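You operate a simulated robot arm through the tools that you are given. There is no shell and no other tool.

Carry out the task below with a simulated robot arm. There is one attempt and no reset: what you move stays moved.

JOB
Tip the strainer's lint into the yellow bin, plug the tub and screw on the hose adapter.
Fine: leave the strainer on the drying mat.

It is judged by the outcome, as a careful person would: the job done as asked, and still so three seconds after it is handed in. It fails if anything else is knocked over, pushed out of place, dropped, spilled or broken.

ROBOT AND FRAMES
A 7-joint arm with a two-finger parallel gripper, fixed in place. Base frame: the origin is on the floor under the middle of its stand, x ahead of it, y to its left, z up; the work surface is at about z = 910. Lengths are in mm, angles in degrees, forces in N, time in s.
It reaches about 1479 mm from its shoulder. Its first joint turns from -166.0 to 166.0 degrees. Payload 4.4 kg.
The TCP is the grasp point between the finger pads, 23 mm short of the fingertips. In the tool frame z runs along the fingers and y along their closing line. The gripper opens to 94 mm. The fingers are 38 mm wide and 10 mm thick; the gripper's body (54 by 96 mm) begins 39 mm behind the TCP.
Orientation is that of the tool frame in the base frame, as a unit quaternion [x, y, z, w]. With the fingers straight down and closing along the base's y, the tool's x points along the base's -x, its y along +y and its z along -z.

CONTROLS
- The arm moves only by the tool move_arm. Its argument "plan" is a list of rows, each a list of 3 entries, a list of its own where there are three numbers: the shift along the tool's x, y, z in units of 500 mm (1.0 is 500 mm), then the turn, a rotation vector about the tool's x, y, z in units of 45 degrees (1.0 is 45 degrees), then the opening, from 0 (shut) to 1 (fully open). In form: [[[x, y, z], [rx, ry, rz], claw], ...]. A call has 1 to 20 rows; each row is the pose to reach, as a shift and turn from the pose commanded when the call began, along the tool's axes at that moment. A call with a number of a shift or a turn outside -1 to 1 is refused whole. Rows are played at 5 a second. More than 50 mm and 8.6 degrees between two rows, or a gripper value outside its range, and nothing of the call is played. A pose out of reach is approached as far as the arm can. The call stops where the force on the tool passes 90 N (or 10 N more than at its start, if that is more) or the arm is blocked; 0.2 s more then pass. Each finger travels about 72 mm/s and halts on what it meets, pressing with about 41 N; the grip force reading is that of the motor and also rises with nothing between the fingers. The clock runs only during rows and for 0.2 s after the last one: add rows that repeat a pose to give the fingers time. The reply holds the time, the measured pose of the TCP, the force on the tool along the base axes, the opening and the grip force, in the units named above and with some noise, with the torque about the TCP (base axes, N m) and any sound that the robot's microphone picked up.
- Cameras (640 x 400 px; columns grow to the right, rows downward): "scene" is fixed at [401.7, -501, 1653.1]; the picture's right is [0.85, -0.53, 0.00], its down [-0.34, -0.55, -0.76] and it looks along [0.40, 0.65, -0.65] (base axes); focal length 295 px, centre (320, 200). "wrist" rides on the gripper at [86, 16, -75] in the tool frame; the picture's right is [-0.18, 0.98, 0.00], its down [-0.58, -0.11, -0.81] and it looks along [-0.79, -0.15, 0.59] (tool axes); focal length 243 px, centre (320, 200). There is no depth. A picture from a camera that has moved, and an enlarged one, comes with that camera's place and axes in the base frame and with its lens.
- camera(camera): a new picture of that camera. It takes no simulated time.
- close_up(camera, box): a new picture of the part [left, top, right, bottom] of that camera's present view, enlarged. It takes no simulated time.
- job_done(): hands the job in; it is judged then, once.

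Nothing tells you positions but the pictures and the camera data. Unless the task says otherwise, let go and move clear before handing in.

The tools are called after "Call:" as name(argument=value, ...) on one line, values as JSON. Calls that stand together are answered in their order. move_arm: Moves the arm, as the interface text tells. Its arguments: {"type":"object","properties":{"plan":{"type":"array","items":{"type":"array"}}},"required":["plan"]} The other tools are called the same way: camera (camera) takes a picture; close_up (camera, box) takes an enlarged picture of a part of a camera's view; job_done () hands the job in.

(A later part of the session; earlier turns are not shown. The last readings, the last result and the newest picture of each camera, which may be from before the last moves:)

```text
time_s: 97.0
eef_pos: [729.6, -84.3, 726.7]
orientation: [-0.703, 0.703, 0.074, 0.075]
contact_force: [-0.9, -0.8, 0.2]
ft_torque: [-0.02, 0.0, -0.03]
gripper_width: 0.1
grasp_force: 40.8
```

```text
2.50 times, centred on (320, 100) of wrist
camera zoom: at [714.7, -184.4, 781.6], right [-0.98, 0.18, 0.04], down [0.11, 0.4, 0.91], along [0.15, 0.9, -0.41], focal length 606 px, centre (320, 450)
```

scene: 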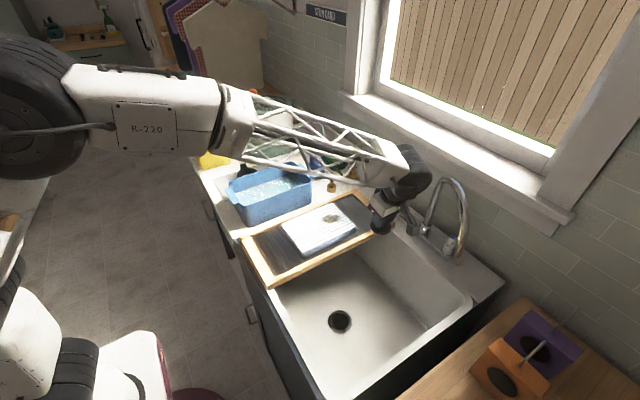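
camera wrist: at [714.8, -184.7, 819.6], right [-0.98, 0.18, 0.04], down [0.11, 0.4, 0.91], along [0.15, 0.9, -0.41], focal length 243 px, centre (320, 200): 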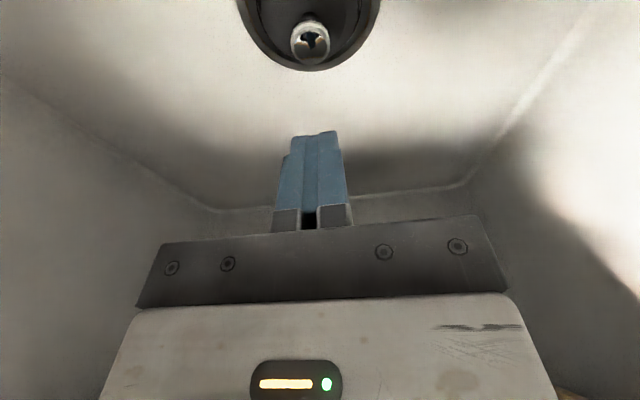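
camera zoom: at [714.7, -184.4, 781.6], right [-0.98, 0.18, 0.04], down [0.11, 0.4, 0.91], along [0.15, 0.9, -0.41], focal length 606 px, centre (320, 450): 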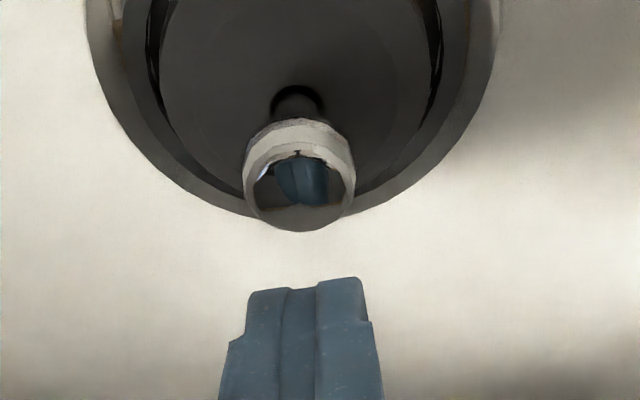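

Call:
move_arm(plan=[[[0.0015, 0, 0.0068], [0, 0, 0], 0], [[0.0029, 0, 0.0137], [0, 0, 0], 0], [[0.0029, 0, 0.0137], [0, 0, 0], 0]])

Call:
move_arm(plan=[[[0.0006, 0, 0.0029], [0, 0, 0], 0], [[0.0012, 0, 0.0059], [0, 0, 0], 0], [[0.0012, 0, 0.0059], [0, 0, 0], 0]])

Call:
close_up(camera="wrist", box=[230, 20, 410, 180])

```text
time_s: 97.8
eef_pos: [730.6, -84.7, 719.5]
orientation: [0.703, -0.703, -0.073, -0.075]
contact_force: [0.2, 0.2, 0.4]
ft_torque: [0.0, 0.03, 0.02]
gripper_width: 0.1
grasp_force: 41.1
```

```text
time_s: 98.6
eef_pos: [730.9, -84.6, 716.8]
orientation: [-0.703, 0.704, 0.073, 0.074]
contact_force: [0.0, -0.5, -0.1]
ft_torque: [0.03, 0.02, 0.01]
gripper_width: 0.0
grasp_force: 40.9
```

```text
2.50 times, centred on (320, 100) of wrist
camera zoom: at [714.7, -184.9, 771.8], right [-0.98, 0.18, 0.04], down [0.11, 0.4, 0.91], along [0.15, 0.9, -0.41], focal length 606 px, centre (320, 450)
```

zoom: 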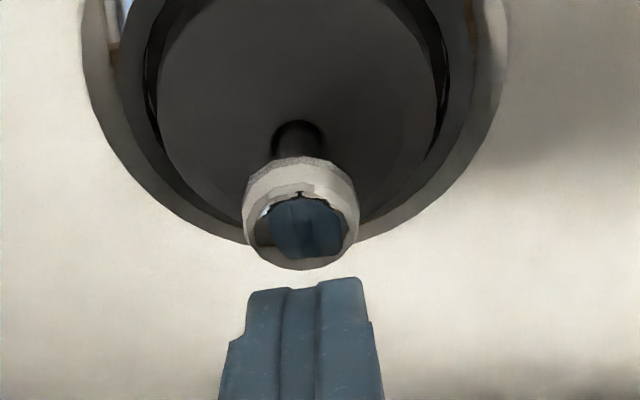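

Call:
move_arm(plan=[[[0.0008, 0, 0.0039], [0, 0, 0], 0], [[0.0012, 0, 0.0059], [0, 0, 0], 0], [[0.0012, 0, 0.0059], [0, 0, 0], 0]])

Call:
move_arm(plan=[[[0.0008, 0, 0.0039], [0, 0, 0], 0], [[0.0008, 0, 0.0039], [0, 0, 0], 0]])

Call:
move_arm(plan=[[[0.0008, 0, 0.0039], [0, 0, 0], 0], [[0.0008, 0, 0.0039], [0, 0, 0], 0]])

Call:
close_up(camera="wrist", box=[230, 20, 410, 180])

```text
time_s: 99.4
eef_pos: [730.9, -83.6, 714.6]
orientation: [-0.703, 0.703, 0.073, 0.075]
contact_force: [-1.6, -2.2, 7.6]
ft_torque: [-0.11, 0.07, -0.01]
gripper_width: 0.0
grasp_force: 40.9
```

```text
time_s: 100.0
eef_pos: [731.4, -85.0, 713.6]
orientation: [0.703, -0.703, -0.073, -0.075]
contact_force: [-12.7, 0.3, 46.7]
ft_torque: [-0.62, 0.36, -0.18]
gripper_width: 0.0
grasp_force: 40.9
```

```text
time_s: 100.5
eef_pos: [731.0, -85.9, 714.5]
orientation: [0.704, -0.702, -0.073, -0.077]
contact_force: [-17.5, 4.2, 29.3]
ft_torque: [-0.32, 0.52, -0.27]
gripper_width: 0.0
grasp_force: 41.2
stopped in row 2: the force on the tool passed its limit at 94 N (the readings are from after the stop); the commanded pose is now the measured one
```

```text
2.50 times, centred on (320, 100) of wrist
camera zoom: at [716.1, -184.9, 768.9], right [-0.98, 0.18, 0.03], down [0.1, 0.4, 0.91], along [0.15, 0.9, -0.41], focal length 606 px, centre (320, 450)
```

zoom: 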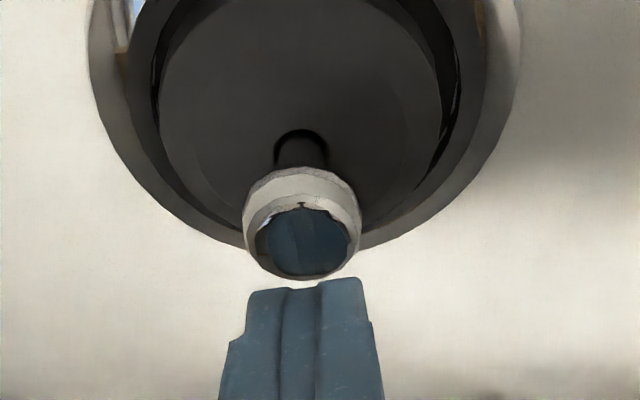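

The knob resisted firmly with up to 94 N and no movement, so the plug is seated solidly. I'll withdraw straight up and check it.

Call:
move_arm(plan=[[[-0.0042, 0, -0.0196], [0, 0, 0], 0], [[-0.0125, 0, -0.0587], [0, 0, 0], 0], [[-0.025, 0, -0.1174], [0, 0, 0], 0], [[-0.0416, 0, -0.1956], [0, 0, 0], 0], [[-0.0582, 0, -0.2738], [0, 0, 0], 0], [[-0.0749, 0, -0.352], [0, 0, 0], 0], [[-0.0915, 0, -0.43], [0, 0, 0], 0], [[-0.1082, 0, -0.5086], [0, 0, 0], 0], [[-0.1248, 0, -0.5868], [0, 0, 0], 0], [[-0.1414, 0, -0.665], [0, 0, 0], 0], [[-0.158, 0, -0.743], [0, 0, 0], 0.2], [[-0.158, 0, -0.743], [0, 0, 0], 0.4]])

Call:
close_up(camera="scene", box=[328, 306, 354, 334])

Call:
camera(camera="scene")

```text
time_s: 103.0
eef_pos: [729.3, -83.9, 1092.4]
orientation: [0.703, -0.703, -0.073, -0.075]
contact_force: [-0.2, -0.3, 0.3]
ft_torque: [-0.02, 0.04, -0.02]
gripper_width: 37.5
grasp_force: 0.0
```

```text
14.29 times, centred on (341, 320) of scene
camera zoom: at [401.7, -501.0, 1653.1], right [0.85, -0.53, 0.0], down [-0.34, -0.55, -0.76], along [0.4, 0.65, -0.65], focal length 4209 px, centre (20, -1514)
```

zoom: 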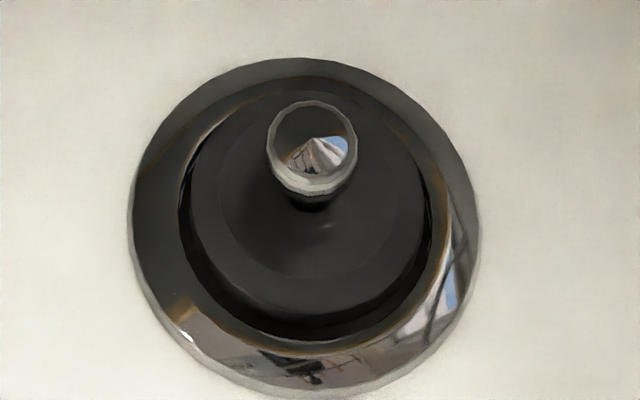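

```text
taken
```

scene: 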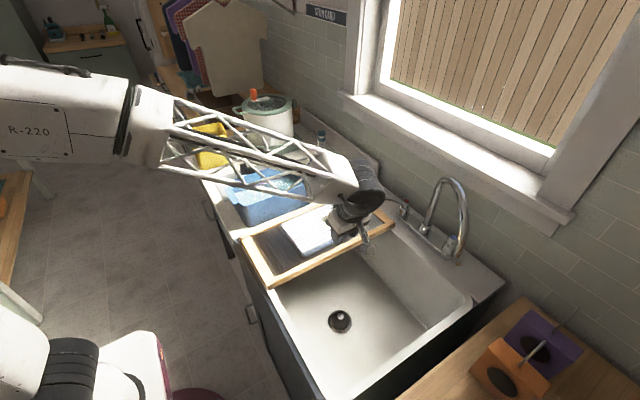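

The plug looks slightly shifted, so I'll check it again from above with the wrist camera.

Call:
move_arm(plan=[[[0, 0, 0], [0, 0.145, 0], 0.48], [[0, 0, 0], [0, 0.289, 0], 0.48], [[0, 0, 0], [0, 0.434, 0], 0.48], [[0, 0, 0], [0, 0.578, 0], 0.48], [[0, 0, 0], [0, 0.723, 0], 0.48], [[0, 0, 0], [0, 0.867, 0], 0.48], [[0, 0, 0], [0, 0.867, 0], 0.48]])

Call:
camera(camera="wrist")

Call:
close_up(camera="wrist", box=[310, 70, 360, 120])

```text
time_s: 104.7
eef_pos: [730.6, -83.7, 1092.6]
orientation: [0.687, -0.687, 0.167, 0.164]
contact_force: [0.2, 0.2, -0.5]
ft_torque: [0.03, 0.03, -0.03]
gripper_width: 45.1
grasp_force: 0.0
```

```text
taken
camera wrist: at [714.2, -127.9, 1198.6], right [-0.98, 0.16, -0.09], down [0.11, 0.88, 0.45], along [0.15, 0.44, -0.89], focal length 243 px, centre (320, 200)
```

wrist: 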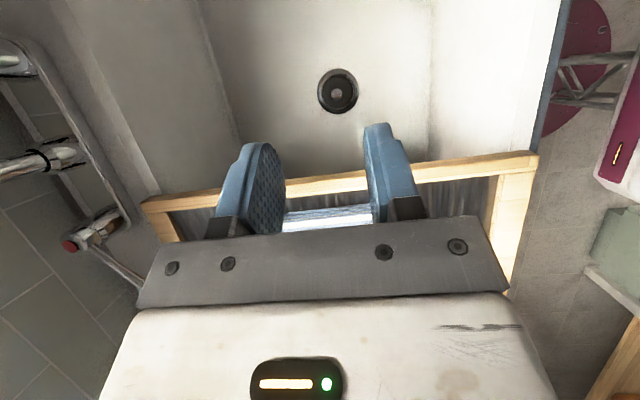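

```text
8.00 times, centred on (335, 95) of wrist
camera zoom: at [714.2, -127.9, 1198.6], right [-0.98, 0.16, -0.09], down [0.11, 0.88, 0.45], along [0.15, 0.44, -0.89], focal length 1941 px, centre (200, 1040)
```

zoom: 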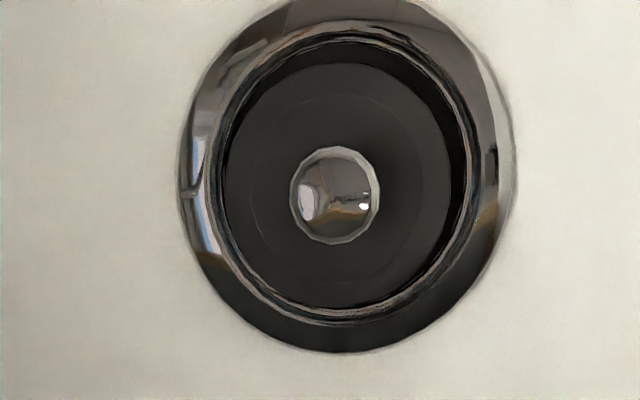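

The plug sits down inside the drain ring and is solid under load. Next is the hose adapter. First I'll check the window sill's position above the valve, and the adapter and valve in detail.

Call:
close_up(camera="scene", box=[300, 60, 480, 200])

Call:
close_up(camera="scene", box=[310, 145, 400, 215])

Call:
close_up(camera="scene", box=[480, 150, 640, 260])

```text
2.86 times, centred on (390, 130) of scene
camera zoom: at [401.7, -501.0, 1653.1], right [0.85, -0.53, 0.0], down [-0.34, -0.55, -0.76], along [0.4, 0.65, -0.65], focal length 842 px, centre (120, 400)
```

zoom: 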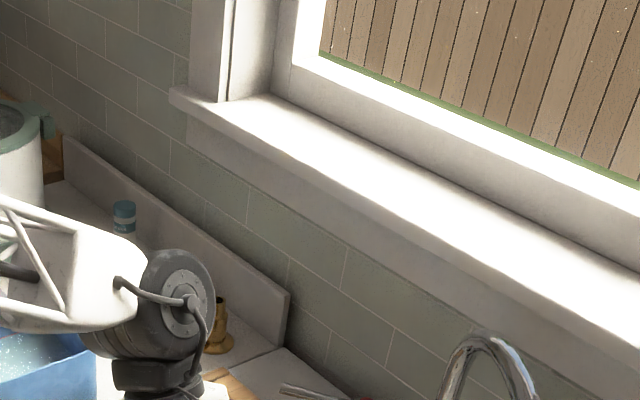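

```text
5.71 times, centred on (355, 180) of scene
camera zoom: at [401.7, -501.0, 1653.1], right [0.85, -0.53, 0.0], down [-0.34, -0.55, -0.76], along [0.4, 0.65, -0.65], focal length 1684 px, centre (120, 314)
```

zoom: 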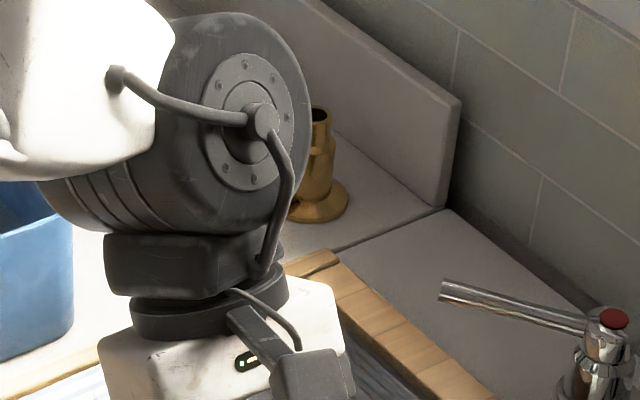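

```text
3.64 times, centred on (560, 205) of scene
camera zoom: at [401.7, -501.0, 1653.1], right [0.85, -0.53, 0.0], down [-0.34, -0.55, -0.76], along [0.4, 0.65, -0.65], focal length 1071 px, centre (-553, 182)
```

zoom: 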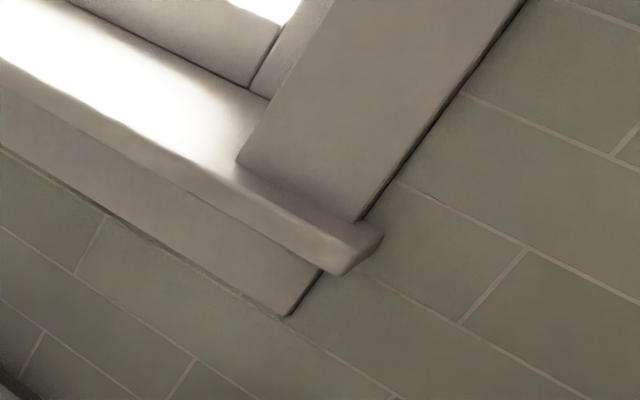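

The window sill overhangs the wall near x ≈ 1090–1110 at z ≈ 1180–1200, so I'll keep the hand leaning toward the robot when working at the valve. I'll move back to neutral yaw and look at the adapter and its surroundings.

Call:
move_arm(plan=[[[0.0091, 0, -0.0178], [0, -0.1, 0], 0.7], [[0.0182, 0, -0.0357], [0, -0.2, 0], 0.8], [[0.0273, 0, -0.0535], [0, -0.3, 0], 0.9], [[0.0363, 0, -0.0713], [0, -0.4, 0], 1], [[0.0454, 0, -0.0892], [0, -0.5, 0], 1], [[0.0545, 0, -0.107], [0, -0.6, 0], 1], [[0.0545, 0, -0.107], [0, -0.6, 0], 1]])

Call:
move_arm(plan=[[[-0.0425, -0.015, 0], [0, 0, 0.125], 1], [[-0.085, -0.03, 0], [0, 0, 0.25], 1], [[-0.1275, -0.045, 0], [0, 0, 0.375], 1], [[-0.17, -0.06, 0], [0, 0, 0.5], 1], [[-0.2125, -0.075, 0], [0, 0, 0.625], 1], [[-0.255, -0.09, 0], [0, 0, 0.75], 1], [[-0.2975, -0.105, 0], [0, 0, 0.875], 1], [[-0.34, -0.12, 0], [0, 0, 1], 1], [[-0.34, -0.12, 0], [0, 0, 1], 1]])

Call:
move_arm(plan=[[[-0.0417, 0.0207, 0.013], [0, 0, 0.125], 1], [[-0.0835, 0.0415, 0.026], [0, 0, 0.25], 1], [[-0.1252, 0.0622, 0.039], [0, 0, 0.375], 1], [[-0.167, 0.083, 0.052], [0, 0, 0.5], 1], [[-0.2087, 0.1037, 0.065], [0, 0, 0.625], 1], [[-0.2504, 0.1244, 0.078], [0, 0, 0.75], 1], [[-0.2922, 0.1452, 0.091], [0, 0, 0.875], 1], [[-0.3339, 0.1659, 0.104], [0, 0, 1], 1], [[-0.3339, 0.1659, 0.104], [0, 0, 1], 1]])

Call:
camera(camera="wrist")

Call:
close_up(camera="wrist", box=[240, 60, 440, 220])

```text
time_s: 106.2
eef_pos: [729.5, -85.1, 1152.9]
orientation: [-0.707, 0.707, -0.001, 0.001]
contact_force: [0.4, -0.6, 0.4]
ft_torque: [0.03, -0.04, -0.01]
gripper_width: 93.9
grasp_force: 0.0
```

```text
time_s: 108.2
eef_pos: [790.5, 84.8, 1152.1]
orientation: [-0.383, 0.924, -0.001, 0.002]
contact_force: [-0.2, -0.2, 0.8]
ft_torque: [0.02, 0.01, 0.0]
gripper_width: 94.0
grasp_force: 0.1
```

```text
time_s: 110.2
eef_pos: [849.6, 261.6, 1100.8]
orientation: [0.001, 1.0, 0.0, 0.001]
contact_force: [0.0, -0.1, -0.7]
ft_torque: [-0.01, -0.02, -0.04]
gripper_width: 94.1
grasp_force: 0.0
```

```text
taken
camera wrist: at [763.2, 278.7, 1175.8], right [0.18, 0.98, 0.0], down [0.58, -0.11, 0.81], along [0.79, -0.15, -0.59], focal length 243 px, centre (320, 200)
```

wrist: 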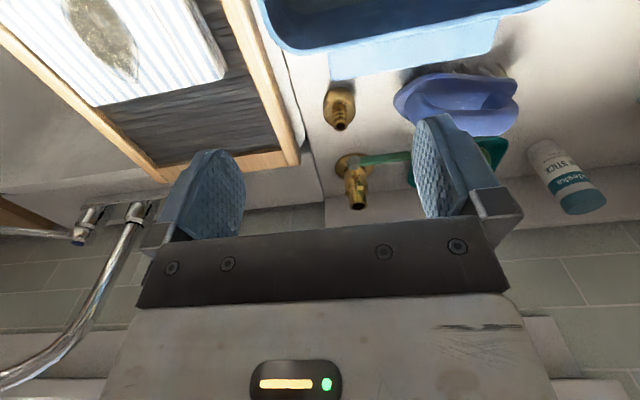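

```text
2.50 times, centred on (340, 140) of wrist
camera zoom: at [763.2, 278.7, 1175.8], right [0.18, 0.98, 0.0], down [0.58, -0.11, 0.81], along [0.79, -0.15, -0.59], focal length 606 px, centre (270, 350)
```

zoom: 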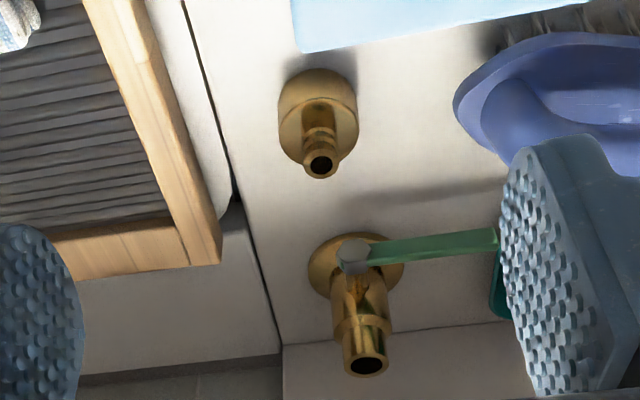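

Call:
close_up(camera="wrist", box=[310, 70, 370, 140])

Call:
close_up(camera="wrist", box=[320, 140, 420, 220])

Call:
close_up(camera="scene", box=[315, 165, 375, 205])

```text
5.71 times, centred on (340, 105) of wrist
camera zoom: at [763.2, 278.7, 1175.8], right [0.18, 0.98, 0.0], down [0.58, -0.11, 0.81], along [0.79, -0.15, -0.59], focal length 1386 px, centre (206, 743)
```

zoom: 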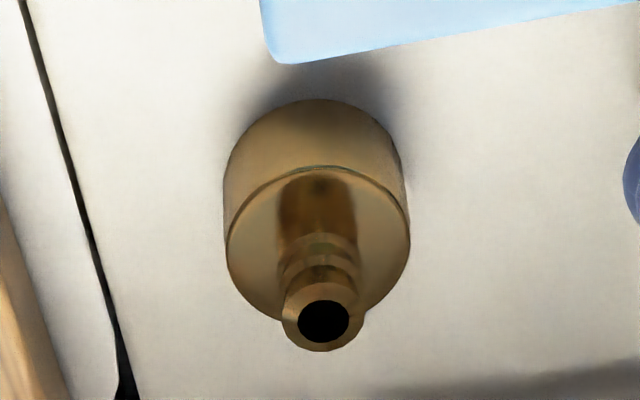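

```text
5.00 times, centred on (370, 180) of wrist
camera zoom: at [763.2, 278.7, 1175.8], right [0.18, 0.98, 0.0], down [0.58, -0.11, 0.81], along [0.79, -0.15, -0.59], focal length 1213 px, centre (70, 300)
```

zoom: 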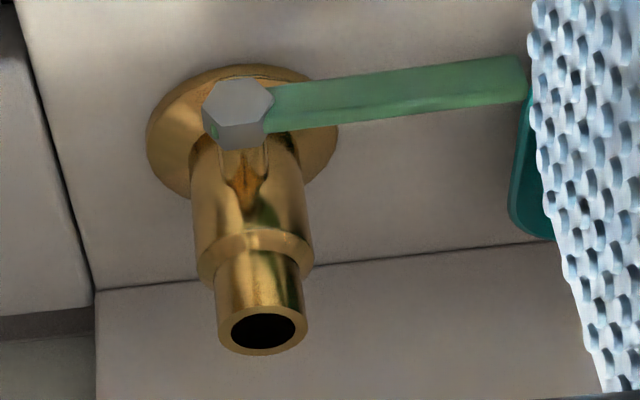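

```text
10.00 times, centred on (345, 185) of scene
camera zoom: at [401.7, -501.0, 1653.1], right [0.85, -0.53, 0.0], down [-0.34, -0.55, -0.76], along [0.4, 0.65, -0.65], focal length 2946 px, centre (70, 350)
```

zoom: 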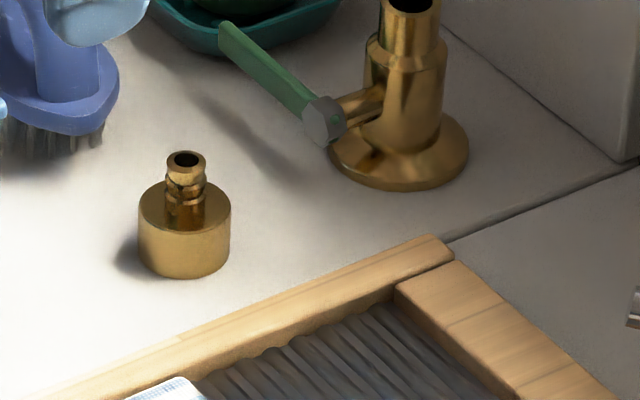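

The adapter is at about (926, 270.6), 36 mm wide, with its body top at z ≈ 936 and barb top at z ≈ 960. The valve stub is near (1042, 280) with its top at z ≈ 985. The tub handle is close on the robot's side, so I'll yaw 90° to put the camera on the right before descending.

Call:
move_arm(plan=[[[-0.0191, 0.0023, 0], [0, 0, -0.125], 1], [[-0.0382, 0.0045, 0], [0, 0, -0.25], 1], [[-0.0573, 0.0068, 0], [0, 0, -0.375], 1], [[-0.0764, 0.009, 0], [0, 0, -0.5], 1], [[-0.0955, 0.0113, 0], [0, 0, -0.625], 0.9], [[-0.1146, 0.0135, 0], [0, 0, -0.75], 0.8], [[-0.1337, 0.0158, 0], [0, 0, -0.875], 0.7], [[-0.1528, 0.018, 0], [0, 0, -1], 0.6], [[-0.1528, 0.018, 0], [0, 0, -1], 0.6]])

Call:
move_arm(plan=[[[0, 0, 0], [0, 0, -0.167], 0.6], [[0, 0, 0], [0, 0, -0.333], 0.6], [[0, 0, 0], [0, 0, -0.5], 0.6], [[0, 0, 0], [0, 0, -0.667], 0.6], [[0, 0, 0], [0, 0, -0.833], 0.6], [[0, 0, 0], [0, 0, -1], 0.6], [[0, 0, 0], [0, 0, -1], 0.6]])

Call:
move_arm(plan=[[[0, 0, 0.036], [0, -0.067, 0], 0.6], [[0, 0, 0.072], [0, -0.133, 0], 0.6], [[0, 0, 0.108], [0, -0.2, 0], 0.6], [[0, 0, 0.144], [0, -0.267, 0], 0.6], [[0, 0, 0.18], [0, -0.333, 0], 0.6], [[0, 0, 0.18], [0, -0.333, 0], 0.6]])

Call:
camera(camera="wrist")

Call:
close_up(camera="scene", box=[270, 90, 410, 210])

```text
time_s: 112.2
eef_pos: [924.7, 270.1, 1100.6]
orientation: [-0.382, 0.924, -0.001, 0.002]
contact_force: [0.3, -0.4, -1.2]
ft_torque: [0.0, 0.04, 0.0]
gripper_width: 56.4
grasp_force: 0.1
```

```text
time_s: 113.8
eef_pos: [925.7, 271.3, 1101.5]
orientation: [0.708, -0.706, 0.001, -0.001]
contact_force: [-0.7, 0.0, 0.7]
ft_torque: [0.01, -0.01, -0.04]
gripper_width: 56.3
grasp_force: 0.1
```

```text
time_s: 115.2
eef_pos: [926.8, 270.5, 1011.5]
orientation: [0.701, -0.701, -0.091, -0.094]
contact_force: [0.5, -0.3, -0.7]
ft_torque: [-0.01, 0.02, 0.02]
gripper_width: 56.2
grasp_force: 0.0
```

```text
taken
camera wrist: at [910.5, 167.8, 1061.2], right [-0.98, 0.18, 0.04], down [0.1, 0.35, 0.93], along [0.15, 0.92, -0.37], focal length 243 px, centre (320, 200)
```

wrist: 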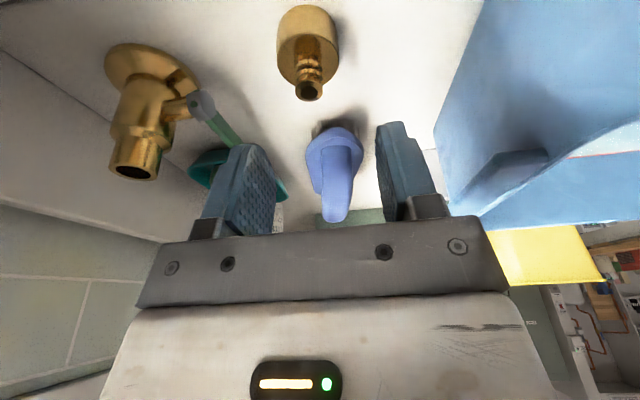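

```text
3.33 times, centred on (340, 150) of scene
camera zoom: at [401.7, -501.0, 1653.1], right [0.85, -0.53, 0.0], down [-0.34, -0.55, -0.76], along [0.4, 0.65, -0.65], focal length 982 px, centre (253, 367)
```

zoom: 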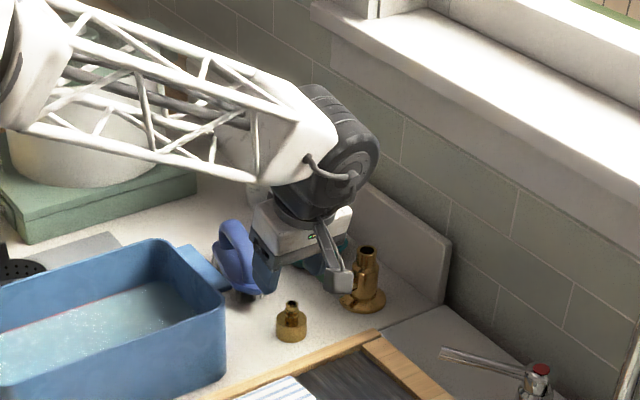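

Call:
close_up(camera="wrist", box=[260, 0, 360, 110])

Call:
close_up(camera="wrist", box=[90, 30, 230, 190])

```text
3.64 times, centred on (310, 55) of wrist
camera zoom: at [910.5, 167.8, 1061.2], right [-0.98, 0.18, 0.04], down [0.1, 0.35, 0.93], along [0.15, 0.92, -0.37], focal length 882 px, centre (356, 727)
```

zoom: 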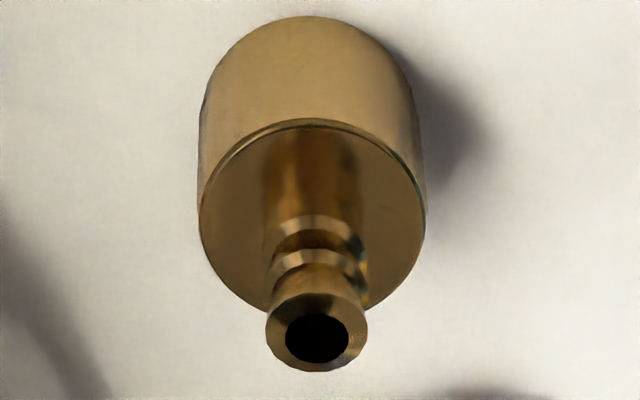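

```text
2.50 times, centred on (160, 110) of wrist
camera zoom: at [910.5, 167.8, 1061.2], right [-0.98, 0.18, 0.04], down [0.1, 0.35, 0.93], along [0.15, 0.92, -0.37], focal length 606 px, centre (720, 425)
```

zoom: 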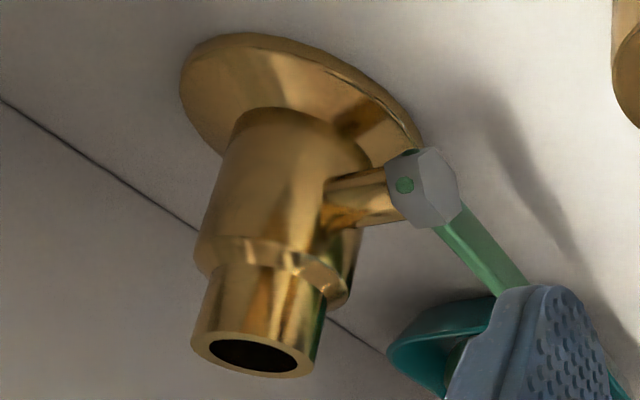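

Combining views, the adapter is at (930, 270.4), its body 910–930 and its barb top at 955. I'll descend to TCP z ≈ 939 with the fingers straddling the body along x.

Call:
move_arm(plan=[[[0.0075, -0.0014, 0.0278], [0, 0, 0], 0.6], [[0.0149, -0.0028, 0.0556], [0, 0, 0], 0.6], [[0.0224, -0.0042, 0.0835], [0, 0, 0], 0.6], [[0.0298, -0.0056, 0.1113], [0, 0, 0], 0.6], [[0.0342, -0.0066, 0.1275], [0, 0, 0], 0.6], [[0.0373, -0.007, 0.1391], [0, 0, 0], 0.6], [[0.0373, -0.007, 0.1391], [0, 0, 0], 0.6]])

Call:
camera(camera="wrist")

Call:
close_up(camera="wrist", box=[220, 60, 420, 240])

Call:
close_up(camera="scene", box=[290, 120, 390, 210])

```text
time_s: 116.8
eef_pos: [929.9, 270.0, 941.2]
orientation: [0.702, -0.701, -0.09, -0.093]
contact_force: [-0.2, -0.5, 0.5]
ft_torque: [-0.01, -0.04, -0.02]
gripper_width: 56.5
grasp_force: 0.1
```

```text
taken
camera wrist: at [914.0, 167.9, 989.1], right [-0.98, 0.18, 0.04], down [0.1, 0.35, 0.93], along [0.15, 0.92, -0.37], focal length 243 px, centre (320, 200)
```

wrist: 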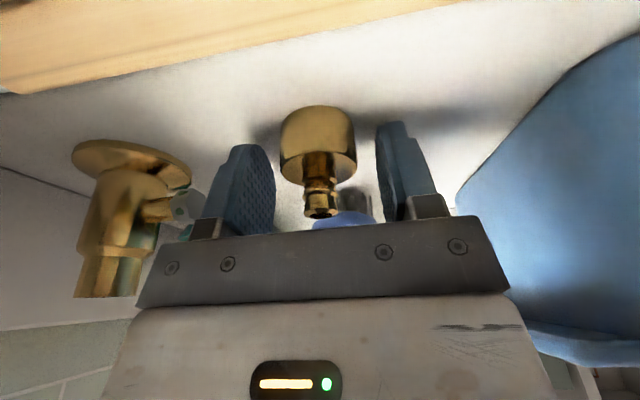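

```text
2.22 times, centred on (320, 150) of wrist
camera zoom: at [914.0, 167.9, 989.1], right [-0.98, 0.18, 0.04], down [0.1, 0.35, 0.93], along [0.15, 0.92, -0.37], focal length 539 px, centre (320, 311)
```

zoom: 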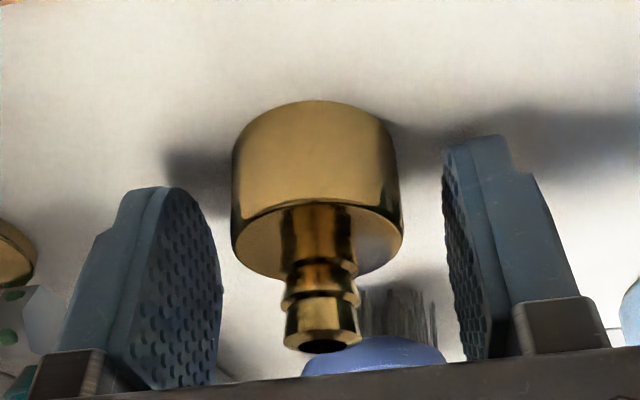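

```text
4.44 times, centred on (340, 165) of scene
camera zoom: at [401.7, -501.0, 1653.1], right [0.85, -0.53, 0.0], down [-0.34, -0.55, -0.76], along [0.4, 0.65, -0.65], focal length 1309 px, centre (231, 356)
```

zoom: 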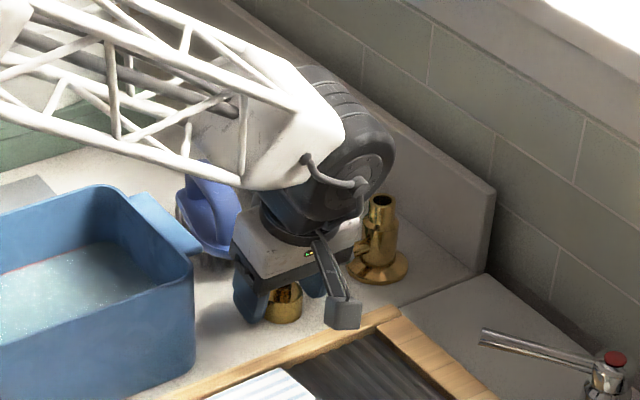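

The adapter is centred between the fingers. I'll drop 3 mm more for better overlap and then close on the body.

Call:
move_arm(plan=[[[0.0016, 0, 0.0058], [0, 0, 0], 0.6], [[0.0016, 0, 0.0058], [0, 0, 0], 0.5], [[0.0016, 0, 0.0058], [0, 0, 0], 0.4], [[0.0016, 0, 0.0058], [0, 0, 0], 0.3], [[0.0016, 0, 0.0058], [0, 0, 0], 0.2], [[0.0016, 0, 0.0058], [0, 0, 0], 0.2]])

Call:
close_up(camera="wrist", box=[220, 60, 420, 240])

```text
time_s: 118.2
eef_pos: [930.4, 269.7, 938.7]
orientation: [0.702, -0.701, -0.09, -0.094]
contact_force: [-0.1, 1.7, 7.0]
ft_torque: [0.01, 0.12, -0.03]
gripper_width: 36.0
grasp_force: 40.6
```

```text
2.22 times, centred on (320, 150) of wrist
camera zoom: at [914.0, 168.0, 986.9], right [-0.98, 0.18, 0.04], down [0.1, 0.35, 0.93], along [0.15, 0.92, -0.37], focal length 539 px, centre (320, 311)
```

zoom: 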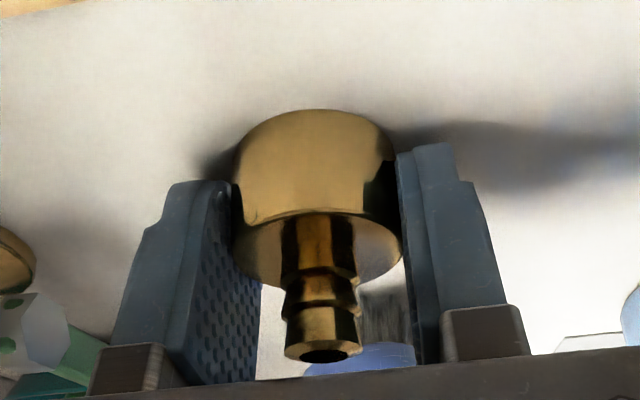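

The body is gripped at 36 mm. I'll lift straight up 130 mm.

Call:
move_arm(plan=[[[-0.0026, 0, -0.0097], [0, 0, 0], 0], [[-0.0104, 0, -0.0386], [0, 0, 0], 0], [[-0.0207, 0, -0.0773], [0, 0, 0], 0], [[-0.0311, 0, -0.1159], [0, 0, 0], 0], [[-0.0414, 0, -0.1545], [0, 0, 0], 0], [[-0.0518, 0, -0.1932], [0, 0, 0], 0], [[-0.0621, 0, -0.2318], [0, 0, 0], 0], [[-0.0673, 0, -0.2511], [0, 0, 0], 0], [[-0.0673, 0, -0.2511], [0, 0, 0], 0]])

Call:
camera(camera="wrist")

Call:
close_up(camera="scene", box=[290, 90, 430, 210])

```text
time_s: 120.2
eef_pos: [929.9, 271.7, 1066.4]
orientation: [0.702, -0.7, -0.09, -0.094]
contact_force: [0.8, 0.8, -0.3]
ft_torque: [-0.04, -0.02, 0.02]
gripper_width: 36.1
grasp_force: 40.8
```

```text
taken
camera wrist: at [913.8, 168.8, 1116.1], right [-0.98, 0.18, 0.04], down [0.1, 0.35, 0.93], along [0.15, 0.92, -0.37], focal length 243 px, centre (320, 200)
```

wrist: 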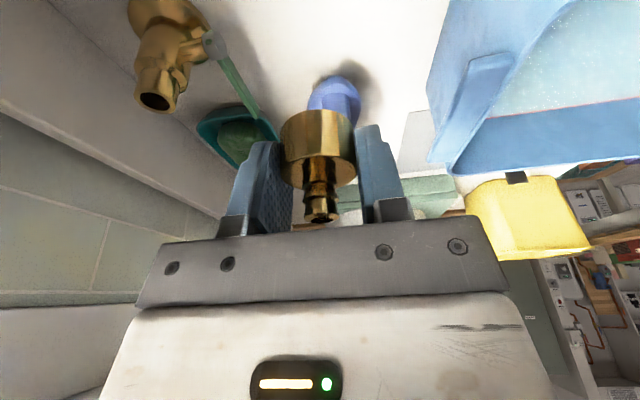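

```text
3.33 times, centred on (360, 150) of scene
camera zoom: at [401.7, -501.0, 1653.1], right [0.85, -0.53, 0.0], down [-0.34, -0.55, -0.76], along [0.4, 0.65, -0.65], focal length 982 px, centre (187, 367)
```

zoom: 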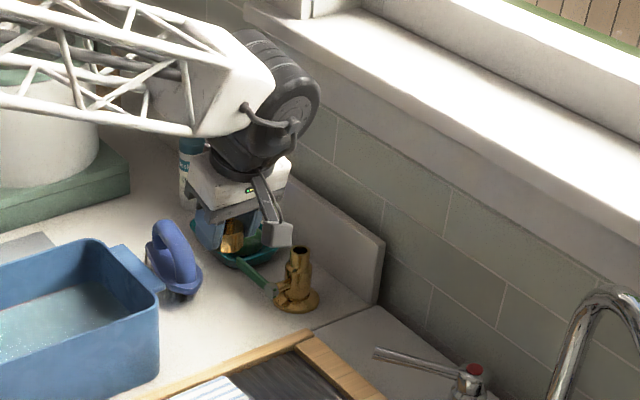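

The adapter is held upright. I'll measure the valve stub from this view.

Call:
close_up(camera="wrist", box=[110, 0, 250, 140])

Call:
close_up(camera="scene", box=[335, 150, 375, 190])

```text
2.86 times, centred on (180, 70) of wrist
camera zoom: at [913.8, 168.8, 1116.1], right [-0.98, 0.18, 0.04], down [0.1, 0.35, 0.93], along [0.15, 0.92, -0.37], focal length 693 px, centre (720, 571)
```

zoom: 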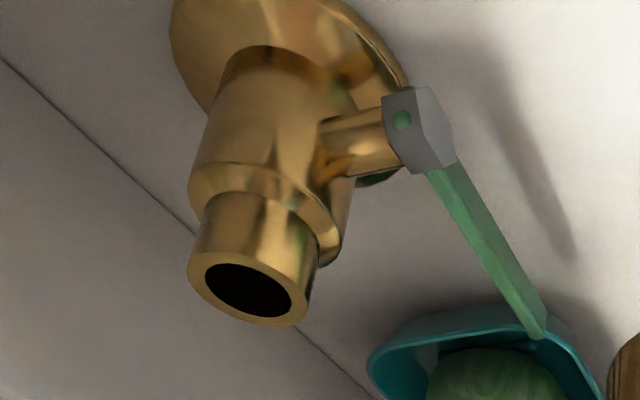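

```text
10.00 times, centred on (355, 170) of scene
camera zoom: at [401.7, -501.0, 1653.1], right [0.85, -0.53, 0.0], down [-0.34, -0.55, -0.76], along [0.4, 0.65, -0.65], focal length 2946 px, centre (-30, 500)
```

zoom: 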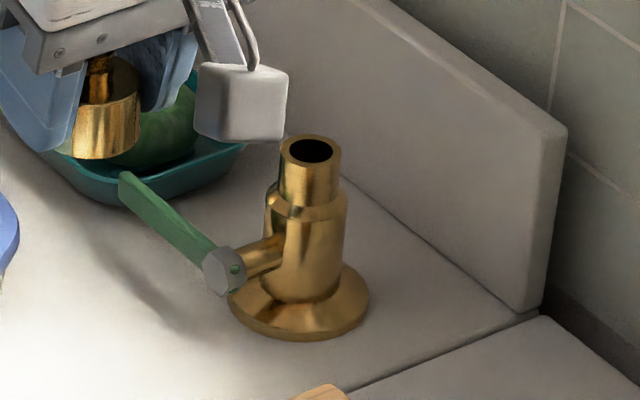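

Estimates put the stub at about (1043, 280, 985). I'll carry the adapter over it at a safe height, turning to yaw 60° so the hand leans away from the window sill, and check the alignment.

Call:
move_arm(plan=[[[-0.0027, -0.0377, 0.0007], [0.0288, 0, 0.1073], 0], [[-0.0055, -0.0753, 0.0015], [0.0575, 0, 0.2146], 0], [[-0.0082, -0.113, 0.0022], [0.0863, 0, 0.322], 0], [[-0.0109, -0.1507, 0.0029], [0.115, 0, 0.4293], 0], [[-0.0137, -0.1883, 0.0037], [0.1438, 0, 0.5366], 0], [[-0.0164, -0.226, 0.0044], [0.1725, 0, 0.6439], 0], [[-0.0164, -0.226, 0.0044], [0.1725, 0, 0.6439], 0]])

Call:
camera(camera="wrist")

Call:
close_up(camera="wrist", box=[220, 0, 420, 200])

Call:
close_up(camera="scene", box=[300, 80, 420, 200])

```text
time_s: 121.8
eef_pos: [1043.6, 279.8, 1067.0]
orientation: [-0.495, 0.859, 0.065, 0.115]
contact_force: [-0.2, -0.6, -1.4]
ft_torque: [0.0, 0.01, 0.03]
gripper_width: 36.0
grasp_force: 41.0
```

```text
taken
camera wrist: at [978.0, 198.4, 1116.1], right [-0.76, 0.65, 0.04], down [0.27, 0.25, 0.93], along [0.59, 0.72, -0.36], focal length 243 px, centre (320, 200)
```

wrist: 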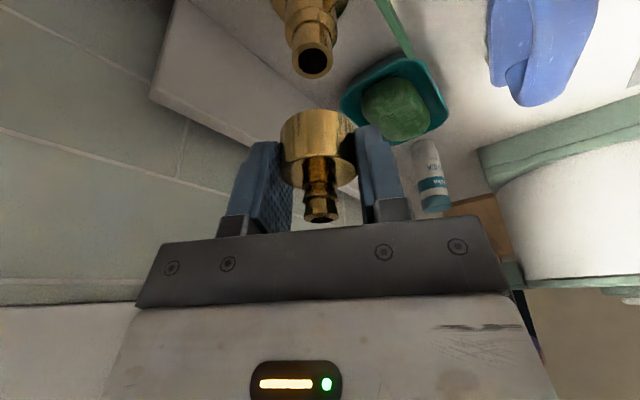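

```text
2.00 times, centred on (320, 100) of wrist
camera zoom: at [978.0, 198.4, 1116.1], right [-0.76, 0.65, 0.04], down [0.27, 0.25, 0.93], along [0.59, 0.72, -0.36], focal length 485 px, centre (320, 400)
```

zoom: 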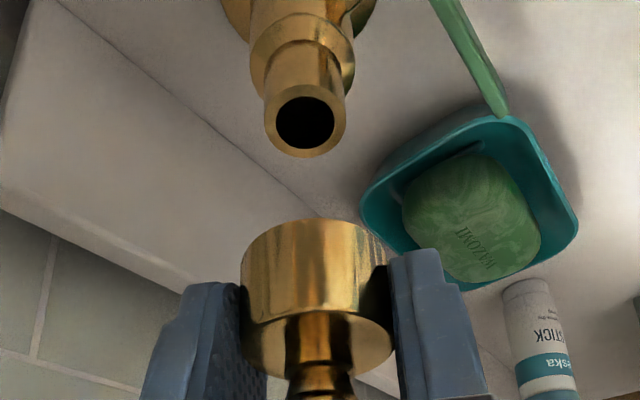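

```text
3.33 times, centred on (360, 140) of scene
camera zoom: at [401.7, -501.0, 1653.1], right [0.85, -0.53, 0.0], down [-0.34, -0.55, -0.76], along [0.4, 0.65, -0.65], focal length 982 px, centre (187, 400)
```

zoom: 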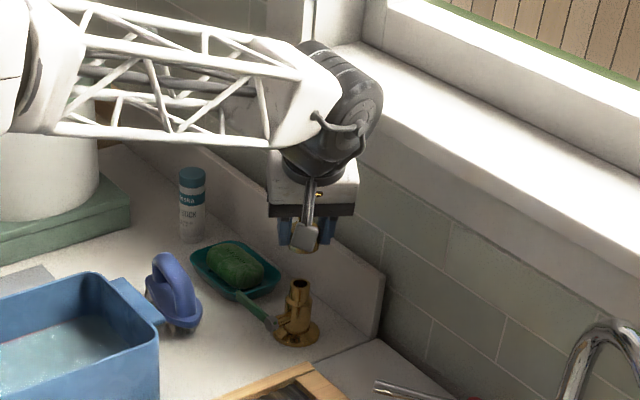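

From this side the adapter and stub line up within about 1 mm. I'll rotate the hand to yaw -30° to check the perpendicular direction.

Call:
move_arm(plan=[[[0, 0, 0], [0.0431, 0, 0.161], 0], [[0, 0, 0], [0.0863, 0, 0.322], 0], [[0, 0, 0], [0.1294, 0, 0.483], 0], [[0, 0, 0], [0.1725, 0, 0.6439], 0], [[0, 0, 0], [0.2157, 0, 0.8049], 0], [[0, 0, 0], [0.2588, 0, 0.9659], 0], [[0, 0, 0], [0.2588, 0, 0.9659], 0]])

Call:
move_arm(plan=[[[0, 0, 0], [0.0431, 0, 0.161], 0], [[0, 0, 0], [0.0863, 0, 0.322], 0], [[0, 0, 0], [0.1294, 0, 0.483], 0], [[0, 0, 0], [0.1725, 0, 0.6439], 0], [[0, 0, 0], [0.2157, 0, 0.8049], 0], [[0, 0, 0], [0.2588, 0, 0.9659], 0], [[0, 0, 0], [0.2588, 0, 0.9659], 0]])

Call:
camera(camera="wrist")

Call:
close_up(camera="wrist", box=[220, 0, 420, 200])

Call:
close_up(camera="scene", box=[300, 80, 420, 200])

```text
time_s: 123.5
eef_pos: [1042.8, 278.5, 1067.9]
orientation: [-0.128, 0.983, 0.017, 0.131]
contact_force: [-0.1, -0.6, -0.7]
ft_torque: [0.0, -0.04, -0.01]
gripper_width: 35.9
grasp_force: 41.2
```

```text
time_s: 125.0
eef_pos: [1042.2, 278.9, 1065.5]
orientation: [0.257, 0.957, -0.034, 0.128]
contact_force: [-0.7, 0.0, -0.5]
ft_torque: [0.02, -0.05, -0.01]
gripper_width: 36.0
grasp_force: 41.4
```

```text
taken
camera wrist: at [961.9, 345.0, 1116.3], right [0.65, 0.76, 0.05], down [0.25, -0.27, 0.93], along [0.72, -0.59, -0.36], focal length 243 px, centre (320, 200)
```

wrist: 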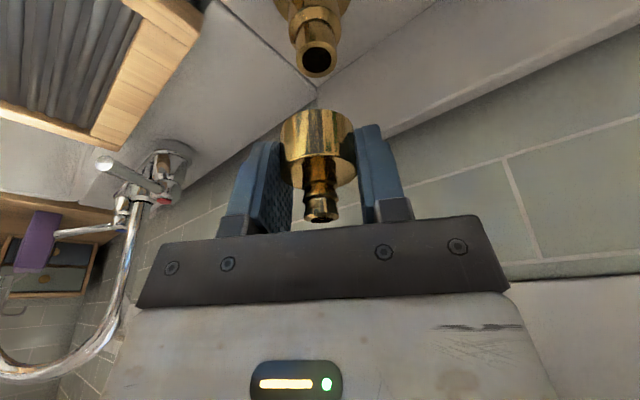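

```text
2.00 times, centred on (320, 100) of wrist
camera zoom: at [961.9, 345.0, 1116.3], right [0.65, 0.76, 0.05], down [0.25, -0.27, 0.93], along [0.72, -0.59, -0.36], focal length 485 px, centre (320, 400)
```

zoom: 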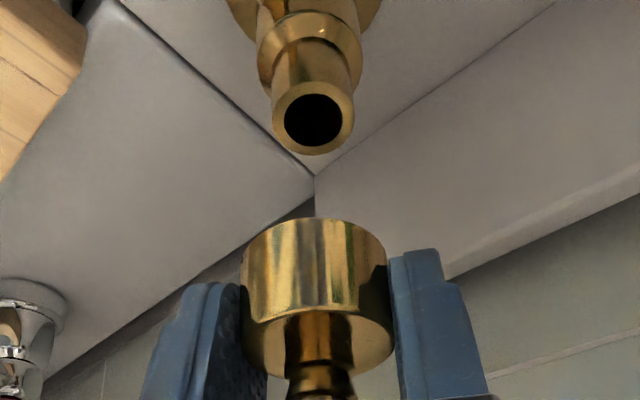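

```text
3.33 times, centred on (360, 140) of scene
camera zoom: at [401.7, -501.0, 1653.1], right [0.85, -0.53, 0.0], down [-0.34, -0.55, -0.76], along [0.4, 0.65, -0.65], focal length 982 px, centre (187, 400)
```

zoom: 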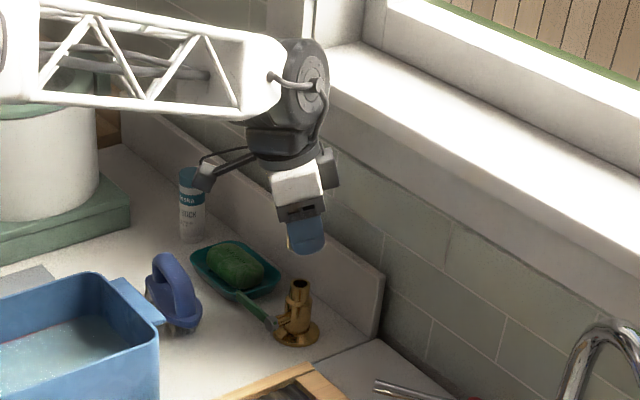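

From this side the stub is about 1.5 mm off, which matches the small TCP drift reported. At yaw +60° the alignment was within 0.5 mm, so I'll turn back there and descend until the adapter is just above the stub.

Call:
move_arm(plan=[[[0, 0, 0], [-0.0431, 0, -0.161], 0], [[0, 0, 0], [-0.0863, 0, -0.322], 0], [[0, 0, 0], [-0.1294, 0, -0.483], 0], [[0, 0, 0], [-0.1725, 0, -0.6439], 0], [[0, 0, 0], [-0.2157, 0, -0.8049], 0], [[0, 0, 0], [-0.2588, 0, -0.9659], 0], [[0, 0, 0], [-0.2588, 0, -0.9659], 0]])

Call:
move_arm(plan=[[[0, 0, 0], [-0.0431, 0, -0.161], 0], [[0, 0, 0], [-0.0863, 0, -0.322], 0], [[0, 0, 0], [-0.1294, 0, -0.483], 0], [[0, 0, 0], [-0.1725, 0, -0.6439], 0], [[0, 0, 0], [-0.2157, 0, -0.8049], 0], [[0, 0, 0], [-0.2588, 0, -0.9659], 0], [[0, 0, 0], [-0.2588, 0, -0.9659], 0]])

Call:
move_arm(plan=[[[0.005, 0, 0.0187], [0, 0, 0], 0], [[0.01, 0, 0.0373], [0, 0, 0], 0], [[0.015, 0, 0.056], [0, 0, 0], 0], [[0.02, 0, 0.0747], [0, 0, 0], 0], [[0.0217, 0, 0.0811], [0, 0, 0], 0], [[0.0217, 0, 0.0811], [0, 0, 0], 0]])

Call:
camera(camera="wrist")

Call:
close_up(camera="wrist", box=[240, 20, 400, 200])

Call:
close_up(camera="scene", box=[320, 120, 390, 190])

```text
time_s: 126.7
eef_pos: [1041.4, 280.4, 1067.1]
orientation: [-0.131, 0.982, 0.017, 0.132]
contact_force: [0.4, -0.3, -0.4]
ft_torque: [0.01, 0.0, 0.03]
gripper_width: 36.2
grasp_force: 40.9
```

```text
time_s: 128.2
eef_pos: [1043.0, 279.5, 1066.7]
orientation: [-0.496, 0.858, 0.064, 0.115]
contact_force: [-0.6, -0.7, -1.3]
ft_torque: [-0.01, 0.01, 0.01]
gripper_width: 35.9
grasp_force: 41.2
```

```text
time_s: 129.7
eef_pos: [1042.3, 278.7, 1025.0]
orientation: [-0.496, 0.858, 0.065, 0.114]
contact_force: [0.4, -0.5, -1.5]
ft_torque: [0.0, -0.05, 0.01]
gripper_width: 35.9
grasp_force: 41.4
```

```text
taken
camera wrist: at [977.5, 198.4, 1074.3], right [-0.76, 0.65, 0.04], down [0.27, 0.25, 0.93], along [0.59, 0.72, -0.36], focal length 243 px, centre (320, 200)
```

wrist: 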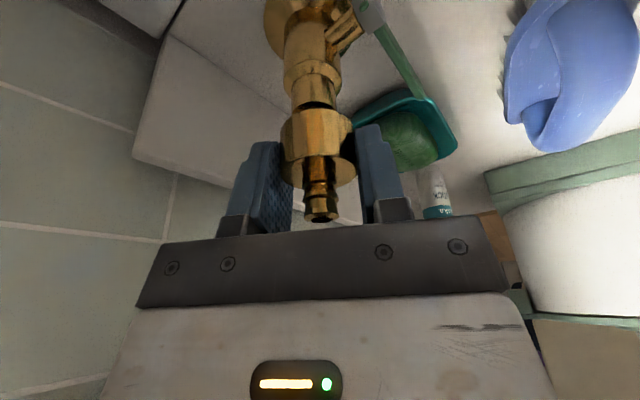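

```text
2.22 times, centred on (320, 110) of wrist
camera zoom: at [977.5, 198.4, 1074.3], right [-0.76, 0.65, 0.04], down [0.27, 0.25, 0.93], along [0.59, 0.72, -0.36], focal length 539 px, centre (320, 400)
```

zoom: 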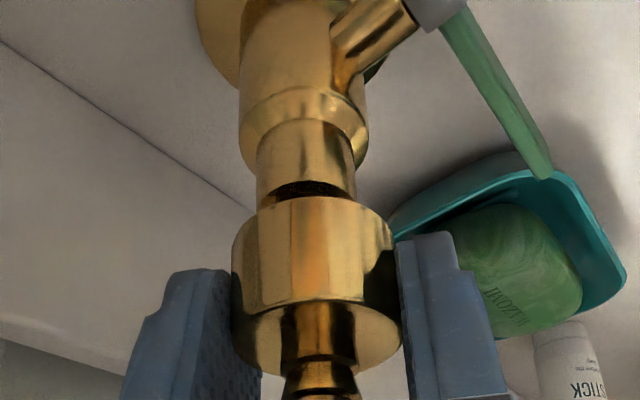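

```text
5.71 times, centred on (355, 155) of scene
camera zoom: at [401.7, -501.0, 1653.1], right [0.85, -0.53, 0.0], down [-0.34, -0.55, -0.76], along [0.4, 0.65, -0.65], focal length 1684 px, centre (120, 457)
```

zoom: 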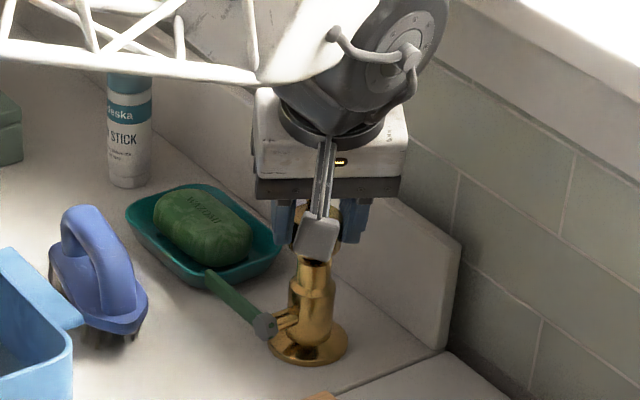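

The stub sits about 1.3 mm to the left in this view, which gives a best estimate of (1044.3, 279.6). I'll shift by (+1.5, +0.3) mm and lower 7 mm, then check again before contact.

Call:
move_arm(plan=[[[-0.002, -0.0023, 0.0005], [0, 0, 0], 0], [[-0.0001, -0.0023, 0.0073], [0, 0, 0], 0], [[0.0017, -0.0023, 0.014], [0, 0, 0], 0], [[0.0017, -0.0023, 0.014], [0, 0, 0], 0]])

Call:
close_up(camera="wrist", box=[260, 40, 380, 180])

Call:
close_up(camera="scene", box=[340, 150, 370, 190])

```text
time_s: 130.7
eef_pos: [1043.8, 281.0, 1017.2]
orientation: [-0.497, 0.858, 0.064, 0.115]
contact_force: [0.3, -0.1, 0.1]
ft_torque: [0.03, 0.0, 0.02]
gripper_width: 36.1
grasp_force: 40.9
```

```text
2.86 times, centred on (320, 110) of wrist
camera zoom: at [979.1, 199.1, 1067.1], right [-0.76, 0.65, 0.04], down [0.27, 0.25, 0.93], along [0.59, 0.72, -0.36], focal length 693 px, centre (320, 457)
```

zoom: 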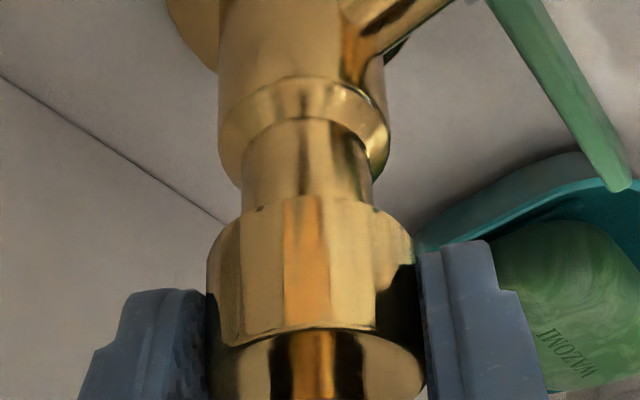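

```text
10.00 times, centred on (355, 170) of scene
camera zoom: at [401.7, -501.0, 1653.1], right [0.85, -0.53, 0.0], down [-0.34, -0.55, -0.76], along [0.4, 0.65, -0.65], focal length 2946 px, centre (-30, 500)
```

zoom: 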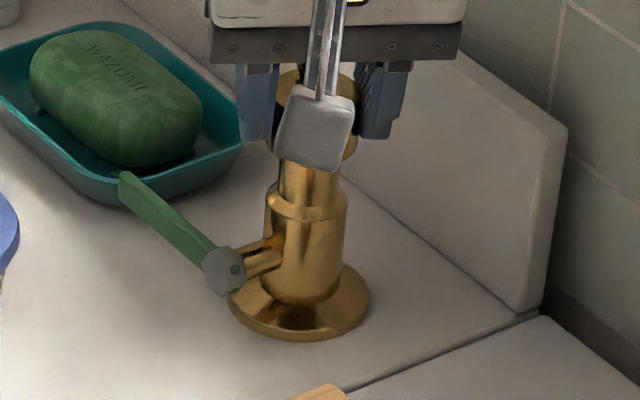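

Call:
close_up(camera="scene", box=[345, 152, 363, 176])

Call:
close_up(camera="wrist", box=[280, 60, 360, 140])

```text
16.00 times, centred on (354, 164) of scene
camera zoom: at [401.7, -501.0, 1653.1], right [0.85, -0.53, 0.0], down [-0.34, -0.55, -0.76], along [0.4, 0.65, -0.65], focal length 4714 px, centre (-224, 776)
```

zoom: 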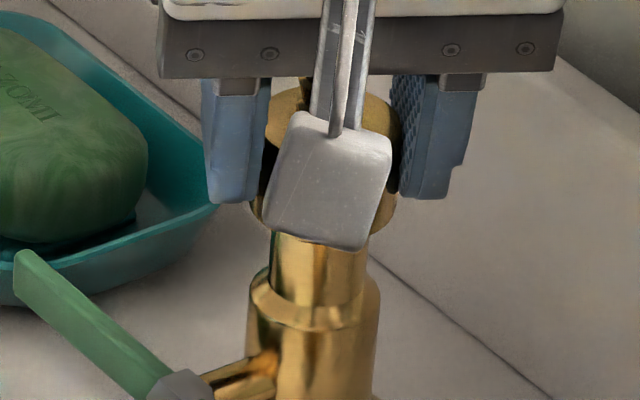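

```text
5.00 times, centred on (320, 100) of wrist
camera zoom: at [979.1, 199.1, 1067.1], right [-0.76, 0.65, 0.04], down [0.27, 0.25, 0.93], along [0.59, 0.72, -0.36], focal length 1213 px, centre (320, 700)
```

zoom: 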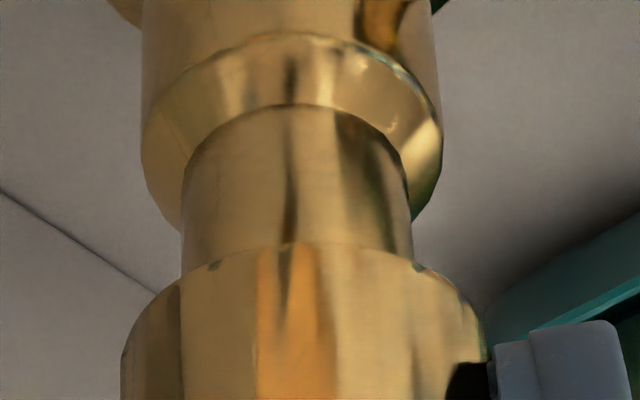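

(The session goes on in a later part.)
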